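You operate a simulated robot arm through the tools that you are given. There is no shell and no other tool. Be economical: measure what you need, move in short steps, check, and stop when the job is done.

Carry out the task below with a simulated robot arm. There is one attempt and no reset: what you move stays moved.

TASK
Put the shaker labelled "seed" from the island bench on top of the green label roll there and the shaker marked "herbs" on top of the blue roll there.

It is judged by the outcome, as a careful person would: the job done as asked, and still so three seconds after it is handed in. It fails if anything else is knocked over, pushed out of place, dropped, spilled or broken.

THE ROBOT
A 6-joint arm with a two-finger parallel gripper, fixed in place. Base frame: the origin is at the foot of the arm, x ahead of it, y to its left, z up; the work surface is at about z = 0. Lengths are in mm, angles in degrees, forces in N, time in s.
With the tool pointing down near the work surface it reaches from about 140 to 580 mm from the base axis. Its first joint turns from -66.0 to 66.0 degrees. Payload 2.1 kg.
Tool frame: the origin (TCP) lies between the finger pads and is the grasp point; the fingertips stand 30 mm ahead of it; z points along the fingers, y is the line along which they close. The gripper opens to 94 mm. The fingers are 28 mm wide and 10 mm thick; the gripper's body (50 by 96 mm) begins 55 mm behind the TCP.
Orientation is that of the tool frame in the base frame, as a unit quaternion [w, x, y, z]. With the fingers straight down and closing along the base's y, the tool's x points along the base's -x, its y along +y and its z along -z.

THE INTERFACE
- The arm moves only by the tool move_arm. Its argument "plan" is text: rows parted by semicolons, each of 7 numbers parted by spaces: the turn, a rotation vector about the base's x, y, z in units of 8 degrees (1.0 is 8 degrees), then the shift along the base's x, y, z in units of 50 mm (1.0 is 50 mm), then the opening in per cent of the stroke, from 0 (shut) to 100 (fully open). In form: ax ay az tx ty tz hand; .... A call has 1 to 12 rows; each row shifts and turns the commanded pose from where the row before left it. A call with a number of a shift or a turn outside -1 to 1 is refused whole. A row lasts 0.2 s, in which the tool goes at most 50 mm and 8.6 degrees; a call with a longer step from one row to the next is refused whole, and so is a gripper value outside its range. A pose out of reach is approached as far as the arm can. The call stops where the force on the tool passes 40 N (or 10 N more than at its start, if that is more) or the arm is blocked; 0.2 s more then pass. The fingers move at their own pace (about 72 mm/s each) and stop on an object; they squeeze with about 24 N. The grip force told is the motor's: it shows also when the fingers shut on nothing. Time passes only in rows, and 0.2 s behind the last, so rows that do not move let the fingers close. It gives the time, the measured TCP pose, the force on the tool (base axes), the opening and the grip force at its end, in the units of the frame above (readings bear some noise).
- Cameras (640 x 400 px; columns grow to the right, rows downward): "scene" is fixed at [66.9, -393.3, 473.4]; the picture's right is [0.56, -0.83, 0.00], its down [-0.56, -0.38, -0.74] and it looks along [0.61, 0.41, -0.68] (base axes); focal length 214 px, centre (320, 200). "wrist" rides on the gripper at [-37, 0, -58] in the tool frame; the picture's right is [0.00, -1.00, 0.00], its down [0.97, 0.00, -0.24] and it looks along [0.24, 0.00, 0.97] (tool axes); focal length 218 px, centre (320, 200).
- snapshot(camera): a new picture of that camera. No time passes.
- pixel_to_xyz(camera, pixels): for up to 12 pixels [column, row] of the newest picture of that camera ("zoom" is the newest enlarged one), the place [x, y, z] in the base frame of the surface seen there, good to about 2 mm. No time passes.
- enlarge(camera, box): a new picture of the part [left, top, right, bottom] of that camera's present view, enlarged. No time passes.
- sign_off(): hands the job in; it is judged then, once.

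Work in short steps. Measure before you move; look again where a grasp or a placing could have gone wrong, and mend it. You have 60 turns and 22 pictures in all, the two below and enlarged ones among them. Open the gripper and draw the arm clear of the work before you hand the job in, unless the task says otherwise; then end with one line.

The tools are called after "Call:" as name(argument=value, ...) on one line, values as JSON. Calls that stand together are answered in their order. move_arm: Moves the arm, as the interface text tells. Its arguments: {"type":"object","properties":{"plan":{"type":"string"}},"required":["plan"]} The other tools are called the same way: snapshot (camera) takes a picture; pixel_to_xyz (camera, pixels) gives the place of the surface under pixels of a picture; enlarge (camera, box) takes an enlarged picture of a part of a camera's view; sign_off () hands the job in.

At the start:

```text
time: 0.0
position: [228.2, -286.7, 329.6]
ee_rot: [0.0, -0.001, 1.0, 0.0]
force: [-0.6, 0.2, 0.3]
finger_gap: 94.1
grip_force: 0.1
```

scene: 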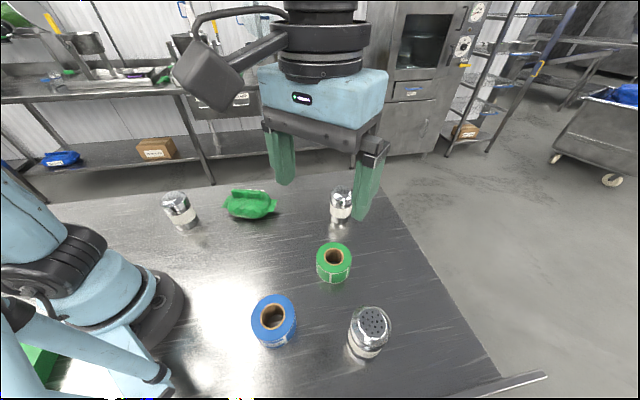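
wrist: 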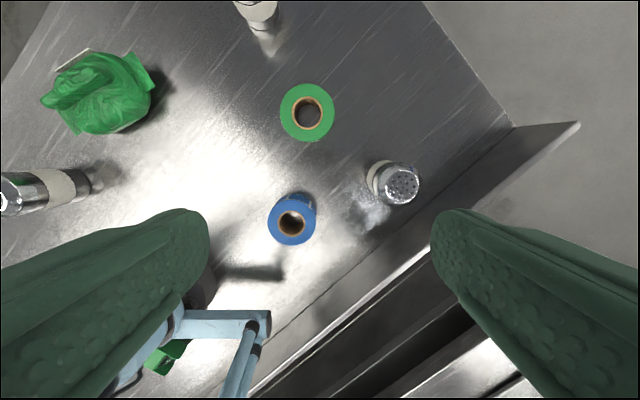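

The scene shows three shakers at about (180,210), (341,205) and (370,330), with the green roll at (334,262) and the blue roll at (273,320). I enlarge the view to read the labels and measure the positions.

Call:
enlarge(camera="scene", box=[300, 170, 420, 370])

Call:
enlarge(camera="scene", box=[140, 170, 300, 270])

Call:
pixel_to_xyz(camera="scene", pixels=[[174, 197], [181, 215], [187, 228], [341, 192], [340, 211], [338, 220], [371, 322], [362, 347], [334, 247], [333, 268], [273, 301], [274, 333]])

Call:
pixel_to_xyz(camera="wrist", pixels=[[283, 113], [331, 113], [307, 88], [307, 136], [270, 222], [314, 222], [292, 202], [292, 242], [386, 183], [418, 183], [402, 168], [402, 200]])

```text
2.00 times, centred on (360, 270) of scene
```

zoom: 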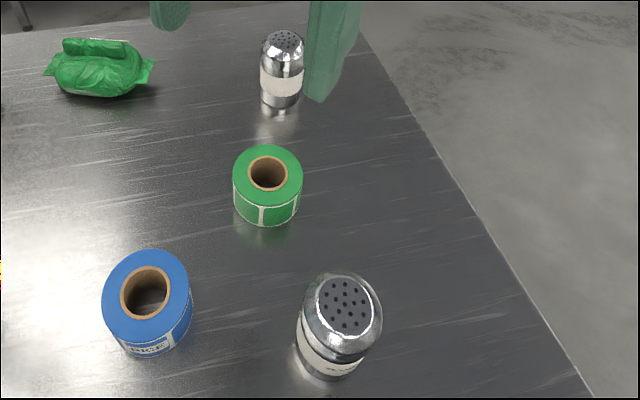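

```text
4.00 times, centred on (220, 220) of scene
```

zoom: 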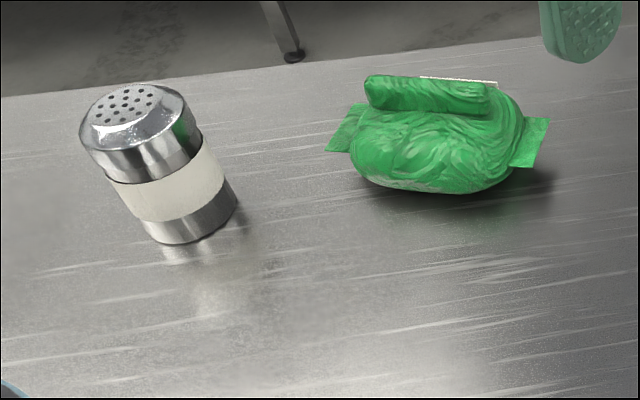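

```text
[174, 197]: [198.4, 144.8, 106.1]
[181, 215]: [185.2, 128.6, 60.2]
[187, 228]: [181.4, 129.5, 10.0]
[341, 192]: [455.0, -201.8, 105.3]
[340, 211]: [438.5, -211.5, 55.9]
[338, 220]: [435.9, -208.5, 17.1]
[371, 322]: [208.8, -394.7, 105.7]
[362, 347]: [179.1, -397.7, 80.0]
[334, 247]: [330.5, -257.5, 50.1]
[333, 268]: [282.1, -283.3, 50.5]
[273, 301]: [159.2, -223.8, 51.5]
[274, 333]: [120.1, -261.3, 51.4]
```

```text
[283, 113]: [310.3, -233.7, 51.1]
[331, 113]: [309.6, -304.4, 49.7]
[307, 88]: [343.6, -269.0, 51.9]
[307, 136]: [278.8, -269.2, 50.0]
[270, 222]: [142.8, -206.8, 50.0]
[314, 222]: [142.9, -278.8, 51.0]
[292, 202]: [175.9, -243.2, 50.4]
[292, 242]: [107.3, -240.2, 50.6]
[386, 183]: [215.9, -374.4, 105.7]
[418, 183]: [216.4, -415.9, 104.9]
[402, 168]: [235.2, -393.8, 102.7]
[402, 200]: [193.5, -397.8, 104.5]
```

The labels on the left and far shakers are turned away from the scene camera, and the near one shows some text. I zoom in on it and on the far one.

Call:
enlarge(camera="scene", box=[340, 320, 400, 365])

Call:
enlarge(camera="scene", box=[310, 175, 370, 235])

```text
8.89 times, centred on (370, 342) of scene
```

zoom: 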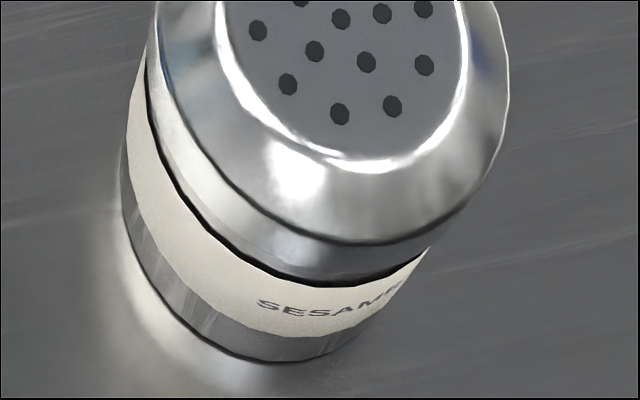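

```text
6.67 times, centred on (340, 205) of scene
```

zoom: 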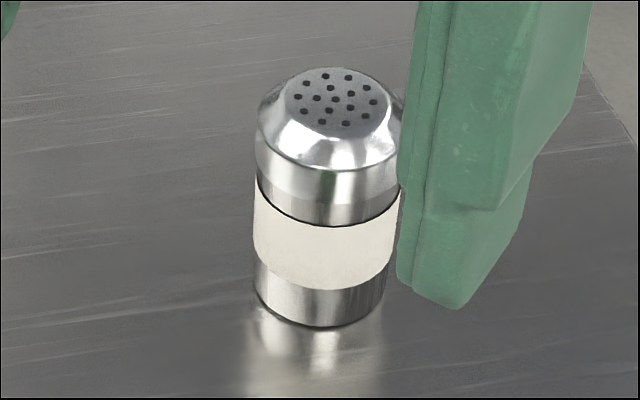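

The near shaker reads "SESAME…". I move the wrist camera to the far-left side so it can see the hidden faces of the other two.

Call:
move_arm(plan="0 0 0 0.41 0.77 -0.31 0;0 0 0 0.41 0.77 -0.31 0;0 0 0 0.41 0.77 -0.31 0;0 0 0 0.41 0.77 -0.31 0;0 0 0 0.41 0.77 -0.31 0;0 0 0 0.41 0.77 -0.31 0;0 0 0 0.41 0.77 -0.31 0;0 0 0 0.41 0.77 -0.31 0;0 0 0 0 0 0 0")

Call:
snapshot(camera="wrist")

```text
time: 2.0
position: [391.7, 21.2, 206.1]
ee_rot: [0.0, 0.001, 1.0, -0.001]
force: [0.8, 0.2, 0.4]
finger_gap: 0.3
grip_force: 24.3
```

```text
15 pictures are left
```

wrist: 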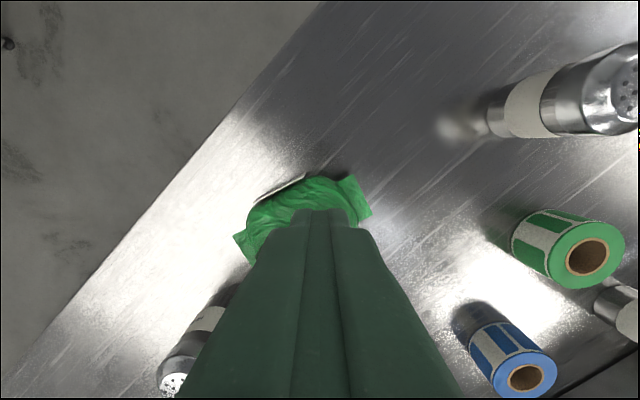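

Far shaker's label is at about (530,105), and the left one is at (207,320), partly hidden by the fingers. I zoom in on both.

Call:
enlarge(camera="wrist", box=[490, 60, 590, 145])

Call:
enlarge(camera="wrist", box=[150, 270, 250, 400])

```text
4.71 times, centred on (540, 102) of wrist
```

zoom: 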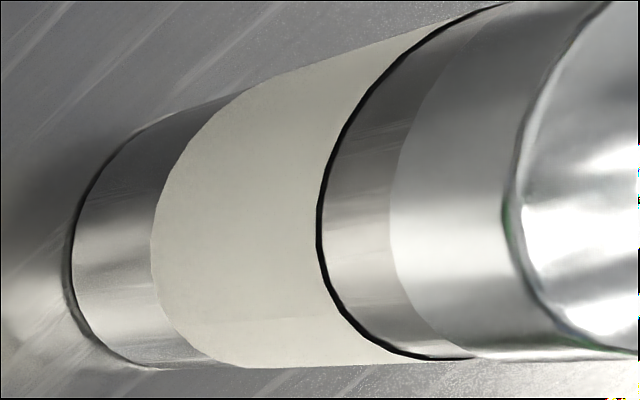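

```text
3.08 times, centred on (200, 335) of wrist
```

zoom: 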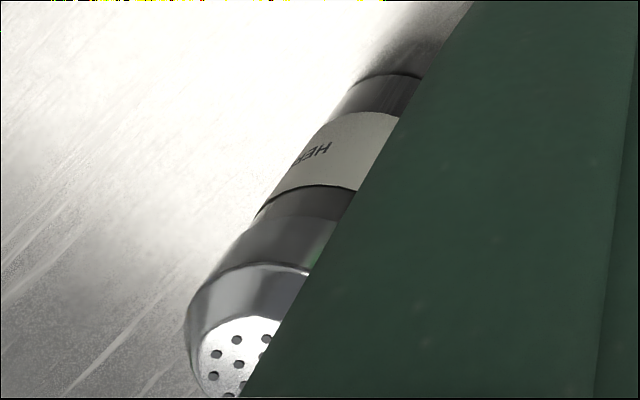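

The left shaker reads "HER…". The far one's text must face +x/−y, so I look from there.

Call:
move_arm(plan="0 0 0 0.22 -0.92 0 0;0 0 0 0.22 -0.92 0 0;0 0 0 0.22 -0.92 0 0;0 0 0 0.22 -0.92 0 0;0 0 0 0.22 -0.92 0 0;0 0 0 0.22 -0.92 0 0;0 0 0 0.22 -0.92 0 0;0 0 0 0 0 -0.9 0;0 0 0 0 0 0 0")

Call:
enlarge(camera="wrist", box=[120, 150, 280, 300])

```text
time: 4.0
position: [467.0, -304.0, 161.0]
ee_rot: [0.0, 0.0, 1.0, -0.001]
force: [-0.4, -0.2, -0.1]
finger_gap: 0.0
grip_force: 24.0
```

```text
2.67 times, centred on (200, 225) of wrist
```

zoom: 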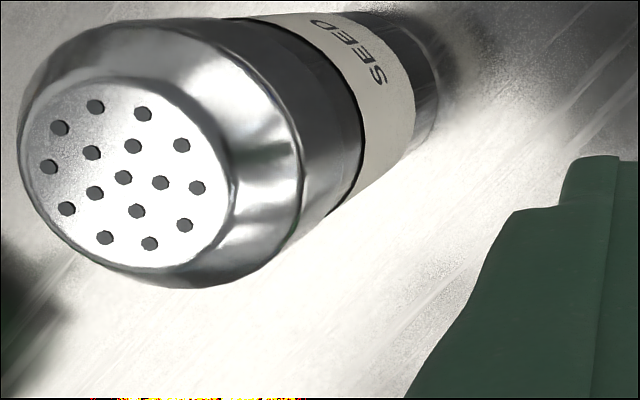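

The far shaker reads "SEED" plainly. I measure its top plate in this picture.

Call:
pixel_to_xyz(camera="zoom", pixels=[[30, 140], [220, 205], [120, 88], [130, 255], [125, 172], [280, 230], [25, 100], [140, 25], [410, 125], [425, 140], [345, 185]])

```text
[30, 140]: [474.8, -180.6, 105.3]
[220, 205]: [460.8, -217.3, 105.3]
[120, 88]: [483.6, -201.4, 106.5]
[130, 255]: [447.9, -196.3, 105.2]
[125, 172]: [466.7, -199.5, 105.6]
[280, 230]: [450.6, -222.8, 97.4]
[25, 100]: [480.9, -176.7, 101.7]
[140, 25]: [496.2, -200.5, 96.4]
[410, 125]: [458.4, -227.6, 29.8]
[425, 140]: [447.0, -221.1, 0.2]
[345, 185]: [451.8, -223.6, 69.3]
```

Seed shaker's centre is about (466,−199.5), radius about 29, top at 105. I go above it with the gripper open and verify before descending.

Call:
move_arm(plan="0 0 0 0 0 0.8 100;0 0 0 0 0.7 0 100;0 0 0 0 0.7 0 100;0 0 0 0 0.69 0 100;0 0 0 0 0 0 100;0 0 0 0 0 0 100")

Call:
snapshot(camera="wrist")

```text
time: 5.4
position: [466.6, -198.6, 200.5]
ee_rot: [0.0, 0.0, 1.0, -0.001]
force: [0.7, 0.6, 0.3]
finger_gap: 94.1
grip_force: 0.0
```

```text
11 pictures are left
```

wrist: 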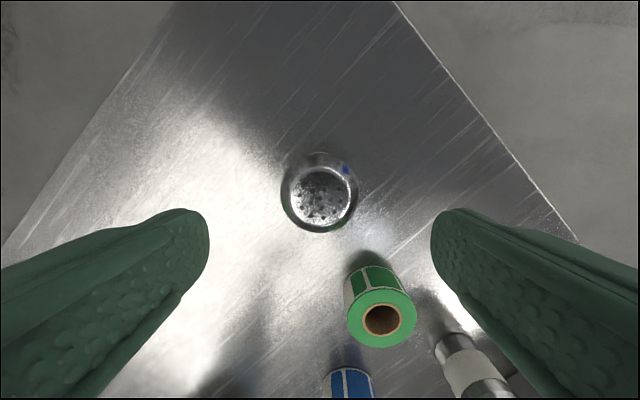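

The shaker is centred between the fingers at (320,193). I descend to z≈68 and close.

Call:
move_arm(plan="0 0 0 0 0 -0.9 100;0 0 0 0 0 -0.9 100;0 0 0 0 0 -0.85 100;0 0 0 0 0 0 100;0 0 0 0 0 0 50;0 0 0 0 0 0 30;0 0 0 0 0 0 30;0 0 0 0 0 0 30;0 0 0 0 0 0 30")

```text
time: 7.4
position: [471.5, -202.2, 69.3]
ee_rot: [0.001, 0.0, 1.0, 0.0]
force: [0.3, -0.5, 0.2]
finger_gap: 60.6
grip_force: 23.9
```

Gripped at a gap of 60.6, but the pose reads about 5 mm off in x. I lift and recheck.

Call:
move_arm(plan="0 0 0 0 0 0.5 25;0 0 0 0 0 0.9 25;0 0 0 0 0 0.6 25;0 0 0 0 0 0 25")

Call:
snapshot(camera="wrist")

```text
time: 8.4
position: [470.3, -198.1, 170.6]
ee_rot: [0.0, 0.0, 1.0, 0.0]
force: [0.1, -1.0, -0.9]
finger_gap: 60.7
grip_force: 24.3
```

```text
10 pictures are left
```

wrist: 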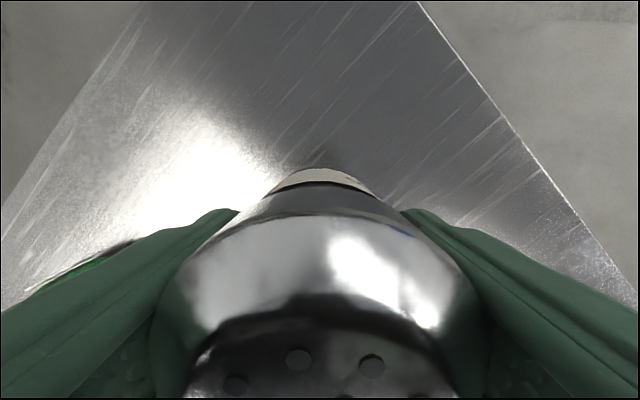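

The shaker is held upright. I carry it over to the green roll's centre at about (310.5,−269), staying high, then measure the hang relative to the roll.

Call:
move_arm(plan="0 0 0 -0.79 -0.35 0 25;0 0 0 -0.79 -0.35 0 25;0 0 0 -0.79 -0.35 0 25;0 0 0 -0.79 -0.35 0 25;0 0 0 0 0 0 25;0 0 0 0 0 0 25")

Call:
snapshot(camera="scene")

Call:
pixel_to_xyz(camera="wrist", pixels=[[320, 240], [320, 178], [320, 320], [240, 285], [400, 285], [185, 290], [455, 290]])

```text
time: 9.8
position: [313.0, -268.1, 168.2]
ee_rot: [0.0, 0.0, 1.0, 0.0]
force: [-0.3, 0.8, -1.1]
finger_gap: 61.0
grip_force: 24.4
```

```text
9 pictures are left
```

scene: 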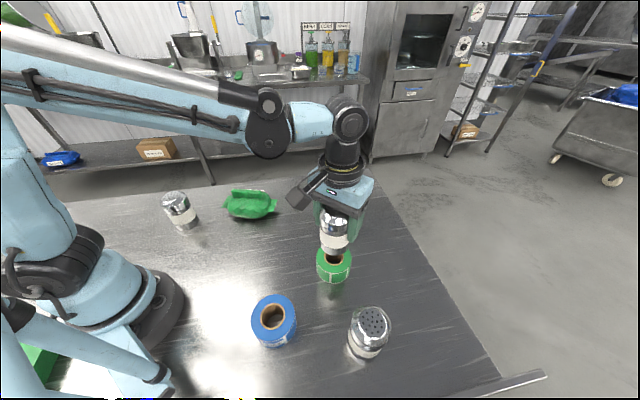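

```text
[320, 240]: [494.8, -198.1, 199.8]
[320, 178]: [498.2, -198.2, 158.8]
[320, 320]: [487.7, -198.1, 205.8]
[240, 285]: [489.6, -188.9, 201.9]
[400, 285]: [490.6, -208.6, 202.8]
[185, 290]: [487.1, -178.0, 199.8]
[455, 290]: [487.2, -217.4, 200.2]
```

The hold geometry puts the shaker's centre near (311,−268). I verify with an enlarged scene view before lowering.

Call:
enlarge(camera="scene", box=[285, 200, 385, 290])

```text
4.44 times, centred on (335, 245) of scene
```

zoom: 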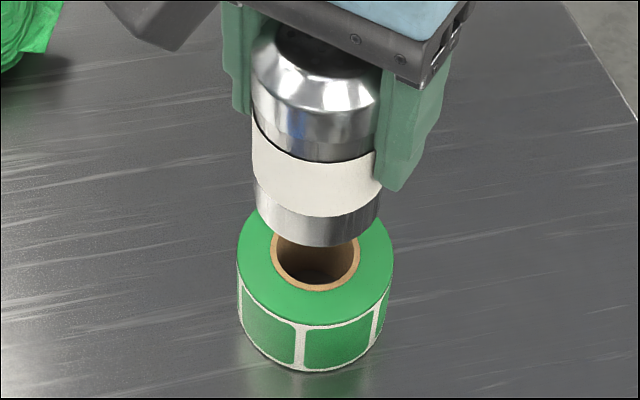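

Call:
pixel_to_xyz(camera="zoom", pixels=[[312, 240], [314, 205], [262, 210], [375, 210], [240, 265], [390, 265], [315, 318], [245, 240], [388, 240]])

```text
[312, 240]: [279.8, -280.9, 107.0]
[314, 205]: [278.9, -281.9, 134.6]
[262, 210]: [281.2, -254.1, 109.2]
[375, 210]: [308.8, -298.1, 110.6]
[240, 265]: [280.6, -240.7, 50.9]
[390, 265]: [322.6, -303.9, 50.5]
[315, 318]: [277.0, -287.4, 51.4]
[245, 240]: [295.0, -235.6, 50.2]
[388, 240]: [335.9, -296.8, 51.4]
```

Shaker centre is about (307,−267) and the roll is about (309.5,−268.5), so I shift slightly and lower to just above the top at z≈51.

Call:
move_arm(plan="0 0 0 0.04 -0.02 -0.4 25;0 0 0 0 0 -0.4 25;0 0 0 0 0 -0.1 25;0 0 0 0 0 0 25")

Call:
enlarge(camera="scene", box=[285, 200, 385, 290])

```text
time: 10.8
position: [314.4, -267.4, 123.9]
ee_rot: [0.0, 0.0, 1.0, 0.0]
force: [-0.1, 0.0, -0.8]
finger_gap: 60.7
grip_force: 24.2
```

```text
4.44 times, centred on (335, 245) of scene
```

zoom: 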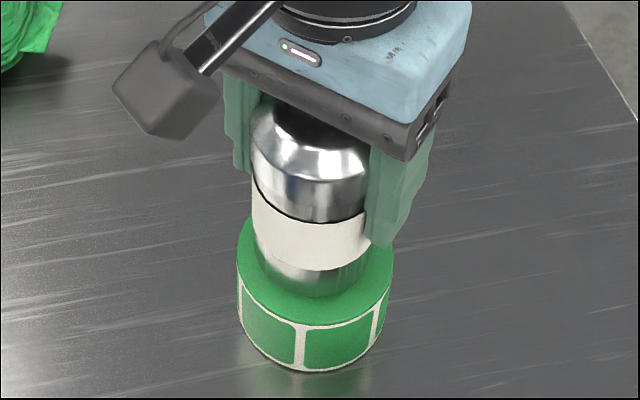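

The shaker is well centred a few mm above the roll. I lower in small steps and watch the force.

Call:
move_arm(plan="0 0 0 0.02 -0.02 -0.04 25;0 0 0 0 0 -0.03 25;0 0 0 0 0 0 25")

```text
time: 11.6
position: [313.1, -268.9, 119.8]
ee_rot: [0.0, 0.0, 1.0, 0.0]
force: [0.2, -0.2, -0.7]
finger_gap: 60.7
grip_force: 24.0
```

Call:
move_arm(plan="0 0 0 0 0 -0.02 25;0 0 0 0 0 0 25")

```text
time: 12.2
position: [313.9, -269.2, 119.1]
ee_rot: [0.0, 0.001, 1.0, 0.0]
force: [0.4, 0.4, 0.1]
finger_gap: 60.5
grip_force: 23.8
```

Call:
move_arm(plan="0 0 0 0 0 -0.02 25;0 0 0 0 0 0 25")

```text
time: 12.8
position: [315.2, -267.8, 119.0]
ee_rot: [0.0, 0.0, 1.0, 0.0]
force: [-0.1, -0.3, 0.7]
finger_gap: 60.4
grip_force: 23.8
```

The vertical force went from −0.8 to +0.7, so the shaker is resting on the roll. I open and rise straight up.

Call:
move_arm(plan="0 0 0 0 0 0 70;0 0 0 0 0 0 100;0 0 0 0 0 0 100;0 0 0 0 0 0 100;0 0 0 0 0 0.5 100;0 0 0 0 0 0.9 100;0 0 0 0 0 0.9 100")

Call:
snapshot(camera="scene")

```text
time: 14.4
position: [316.5, -269.0, 231.8]
ee_rot: [-0.001, 0.001, 1.0, 0.0]
force: [-0.2, 0.1, 0.1]
finger_gap: 93.9
grip_force: 0.0
```

```text
6 pictures are left
```

scene: 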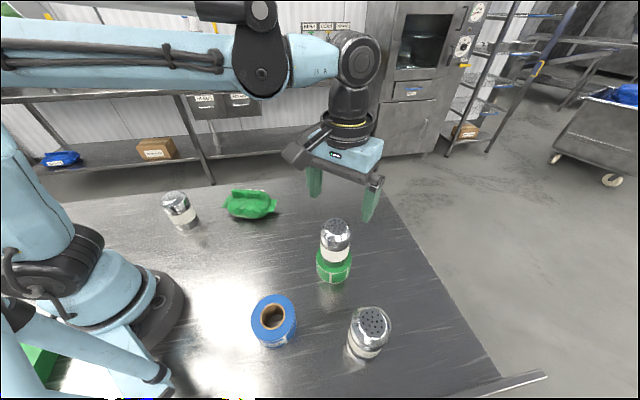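

The seed shaker stands on the green roll. Next I go above the herbs shaker, near (192,152).

Call:
move_arm(plan="0 0 0 -0.25 0.84 -0.05 100;0 0 0 -0.25 0.84 -0.05 100;0 0 0 -0.25 0.84 -0.05 100;0 0 0 -0.25 0.84 -0.05 100;0 0 0 -0.25 0.84 -0.05 100;0 0 0 -0.25 0.84 -0.05 100;0 0 0 -0.25 0.84 -0.05 100;0 0 0 -0.25 0.84 -0.05 100;0 0 0 -0.25 0.84 -0.05 100;0 0 0 -0.25 0.84 -0.05 100;0 0 0 0 0 0 100")

Call:
snapshot(camera="wrist")

```text
time: 16.8
position: [188.8, 153.1, 210.6]
ee_rot: [0.0, 0.001, 1.0, 0.0]
force: [-1.1, 1.1, -0.9]
finger_gap: 94.0
grip_force: 0.1
```

```text
5 pictures are left
```

wrist: 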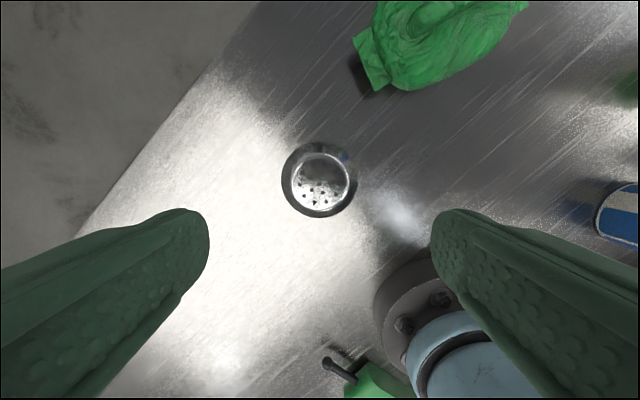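

Call:
pixel_to_xyz(camera="wrist", pixels=[[320, 185], [293, 183], [348, 183], [320, 158], [320, 207], [284, 182], [356, 182], [435, 250], [380, 300], [395, 85], [365, 90]])

```text
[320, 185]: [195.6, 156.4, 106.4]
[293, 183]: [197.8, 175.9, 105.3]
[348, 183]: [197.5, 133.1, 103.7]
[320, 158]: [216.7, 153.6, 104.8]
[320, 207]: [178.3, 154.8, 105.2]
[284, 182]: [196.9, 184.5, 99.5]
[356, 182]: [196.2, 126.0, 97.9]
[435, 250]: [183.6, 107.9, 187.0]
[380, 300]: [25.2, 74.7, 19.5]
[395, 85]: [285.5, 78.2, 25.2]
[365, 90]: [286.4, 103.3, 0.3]
```

The shaker's centre is about (197,155), so I shift +8 mm in x and +1 in y, descend to z≈68 and grip.

Call:
move_arm(plan="0 0 0 0.15 0.02 0 100;0 0 0 0 0 -0.94 100;0 0 0 0 0 -0.94 100;0 0 0 0 0 -0.94 100;0 0 0 0 0 0 100;0 0 0 0 0 0 50;0 0 0 0 0 0 30;0 0 0 0 0 0 25;0 0 0 0 0 0 25;0 0 0 0 0 0 25")

```text
time: 19.0
position: [196.4, 151.7, 64.2]
ee_rot: [0.0, -0.001, 1.0, -0.001]
force: [-1.0, -0.2, -0.4]
finger_gap: 58.7
grip_force: 24.0
```

Gripped at 58.7. I lift, then swing round in an arc clear of the arm's base.

Call:
move_arm(plan="0 0 0 0 0 0.6 22;0 0 0 0 0 0.9 22;0 0 0 0 0 0.8 22;0 0 0 0.23 -0.77 0 22;0 0 0 0.23 -0.77 0 22;0 0 0 0.23 -0.77 0 22;0 0 0 0.23 -0.77 0 22;0 0 0 0.23 -0.77 0 22;0 0 0 0 0 0 22")

```text
time: 21.0
position: [251.2, -41.3, 182.4]
ee_rot: [0.0, 0.001, 1.0, 0.0]
force: [0.1, 0.1, -1.9]
finger_gap: 58.8
grip_force: 23.9
```

Call:
move_arm(plan="0 0 0 -0.366 -0.675 0 22;0 0 0 -0.366 -0.675 0 22;0 0 0 -0.366 -0.675 0 22;0 0 0 -0.366 -0.675 0 22;0 0 0 -0.366 -0.675 0 22;0 0 0 -0.366 -0.675 0 22;0 0 0 0 0 0 22;0 0 0 0 0 0 22")

Call:
enlarge(camera="scene", box=[200, 210, 360, 370])

```text
time: 22.8
position: [140.7, -241.8, 181.1]
ee_rot: [-0.001, 0.001, 1.0, 0.0]
force: [0.0, 0.1, -1.0]
finger_gap: 58.9
grip_force: 23.7
```

```text
2.50 times, centred on (280, 290) of scene
```

zoom: 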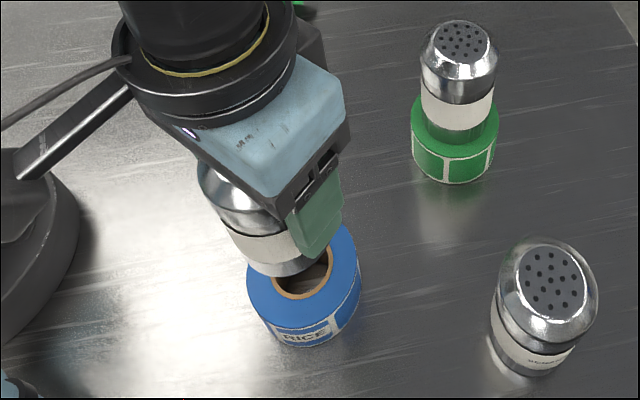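

Call:
pixel_to_xyz(camera="zoom", pixels=[[238, 245], [255, 250], [275, 252], [290, 256], [250, 262], [285, 268], [252, 295], [275, 320], [310, 322], [340, 300], [355, 270], [345, 240]])

```text
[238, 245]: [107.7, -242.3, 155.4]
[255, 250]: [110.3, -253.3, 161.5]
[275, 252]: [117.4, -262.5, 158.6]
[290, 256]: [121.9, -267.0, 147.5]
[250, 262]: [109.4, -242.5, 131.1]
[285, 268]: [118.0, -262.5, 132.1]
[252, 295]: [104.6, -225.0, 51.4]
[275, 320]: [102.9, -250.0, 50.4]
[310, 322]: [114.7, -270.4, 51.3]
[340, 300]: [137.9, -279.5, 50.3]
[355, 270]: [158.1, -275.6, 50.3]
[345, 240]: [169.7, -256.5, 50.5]
```

The shaker is at about (138,−242) and the roll at about (140,−242.5), with the bottom at z≈115. I shift +2 mm in x and lower 58 mm.

Call:
move_arm(plan="0 0 0 0.04 -0.01 -0.5 22;0 0 0 0 0 -0.4 22;0 0 0 0 0 -0.26 22;0 0 0 0 0 0 22")

Call:
enlarge(camera="scene", box=[220, 250, 330, 360])

```text
time: 23.8
position: [144.0, -242.9, 123.9]
ee_rot: [0.0, 0.0, 1.0, 0.0]
force: [0.6, 0.1, -1.0]
finger_gap: 58.8
grip_force: 24.0
```

```text
3.64 times, centred on (275, 305) of scene
```

zoom: 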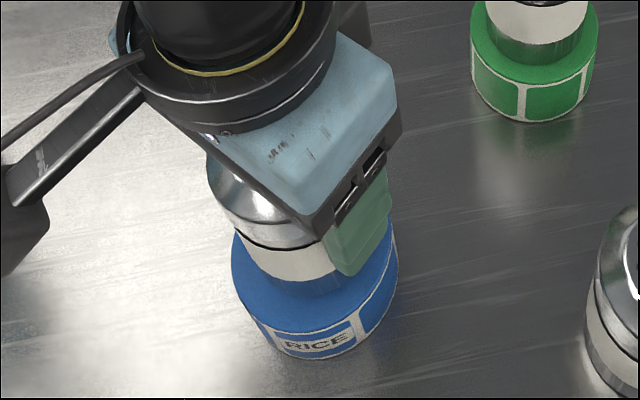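

Close above the roll and roughly centred. I measure once more and lower gently.

Call:
pixel_to_xyz(camera="zoom", pixels=[[255, 265], [275, 274], [300, 277], [320, 274], [270, 284], [290, 288], [240, 275], [260, 312], [300, 332], [340, 320], [375, 290], [392, 255]])

Call:
move_arm(plan="0 0 0 0 0 -0.05 22;0 0 0 0 0 0 22")

```text
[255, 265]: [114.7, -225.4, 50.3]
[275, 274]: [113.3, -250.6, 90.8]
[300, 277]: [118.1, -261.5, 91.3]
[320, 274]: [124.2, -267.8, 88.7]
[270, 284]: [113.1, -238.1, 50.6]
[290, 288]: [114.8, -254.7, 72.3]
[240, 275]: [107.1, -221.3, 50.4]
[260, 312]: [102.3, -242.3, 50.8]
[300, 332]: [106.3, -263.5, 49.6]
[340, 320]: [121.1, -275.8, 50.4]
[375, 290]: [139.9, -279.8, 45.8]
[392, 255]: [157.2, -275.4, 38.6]
```

```text
time: 24.4
position: [144.6, -242.8, 123.3]
ee_rot: [0.0, 0.0, 1.0, 0.001]
force: [-0.5, 0.6, -1.1]
finger_gap: 58.6
grip_force: 23.8
```

Call:
move_arm(plan="0 0 0 -0.02 0 -0.04 22;0 0 0 0 0 0 22")

```text
time: 25.0
position: [143.8, -242.3, 119.3]
ee_rot: [0.0, 0.0, 1.0, 0.0]
force: [0.3, -0.8, -0.1]
finger_gap: 58.9
grip_force: 23.9
```

Call:
move_arm(plan="0 0 0 0 0 -0.03 22;0 0 0 0 0 0 22")

```text
time: 25.6
position: [143.5, -242.4, 117.8]
ee_rot: [0.0, 0.0, 1.0, 0.0]
force: [0.0, -0.6, -1.3]
finger_gap: 58.8
grip_force: 24.1
```

Call:
move_arm(plan="0 0 0 0 0 -0.03 22;0 0 0 0 0 0 22")

```text
time: 26.2
position: [143.7, -242.6, 116.4]
ee_rot: [0.0, 0.0, 1.0, 0.001]
force: [-0.5, 0.2, -1.7]
finger_gap: 58.7
grip_force: 24.4
```

Call:
move_arm(plan="0 0 0 0 0 -0.03 22;0 0 0 0 0 0 22")

```text
time: 26.8
position: [145.0, -243.4, 114.2]
ee_rot: [0.0, 0.0, 1.0, 0.0]
force: [1.0, -0.2, -1.0]
finger_gap: 58.7
grip_force: 24.2
```

Call:
move_arm(plan="0 0 0 0 0 -0.02 22;0 0 0 0 0 0 22")

```text
time: 27.4
position: [144.9, -243.8, 112.6]
ee_rot: [0.001, 0.0, 1.0, 0.0]
force: [1.2, 3.9, 22.4]
finger_gap: 59.0
grip_force: 24.4
```

Firm contact at 22 N. I ease up slightly, release and rise.

Call:
move_arm(plan="0 0 0 0 0 0.015 22;0 0 0 0 0 0 22")

```text
time: 28.0
position: [144.0, -244.1, 114.3]
ee_rot: [-0.001, -0.001, 1.0, -0.001]
force: [1.4, -0.3, 4.1]
finger_gap: 59.0
grip_force: 23.9
```

Call:
move_arm(plan="0 0 0 0 0 0 70;0 0 0 0 0 0 100;0 0 0 0 0 0 100;0 0 0 0 0 0 100;0 0 0 0 0 0.5 100;0 0 0 0 0 0.9 100;0 0 0 0 0 0.9 100;0 0 0 0.5 0.8 0 100;0 0 0 0.5 0.8 0 100;0 0 0 0.5 0.8 0 100;0 0 0 0.5 0.8 0 100;0 0 0 0 0 0 100")

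Call:
snapshot(camera="scene")

```text
time: 30.6
position: [244.5, -85.5, 230.2]
ee_rot: [0.0, 0.0, 1.0, 0.0]
force: [0.9, 0.3, 0.0]
finger_gap: 93.9
grip_force: 0.0
```

```text
2 pictures are left
```

scene: 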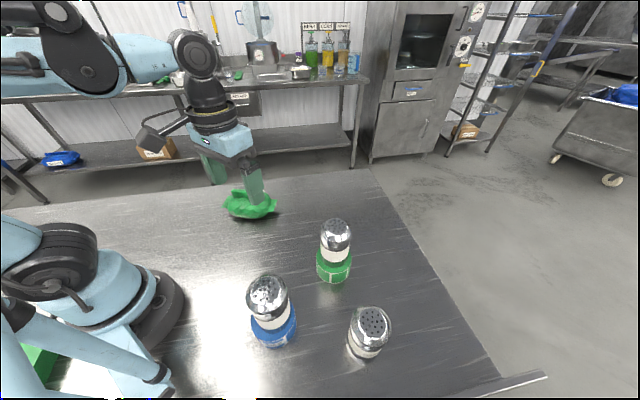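

Both shakers stand upright on their rolls at (335,240) and (269,300). Nothing else has moved and the arm is clear, so I hand in.

Call:
sign_off()

```text
The job is handed in.
```

The "seed" shaker is standing on the green roll and the "herbs" shaker on the blue roll. The last picture before hand-in showed both upright and nothing else moved. I could only read "HER…" on the herbs label; the other two read "SEED" and "SESAME".
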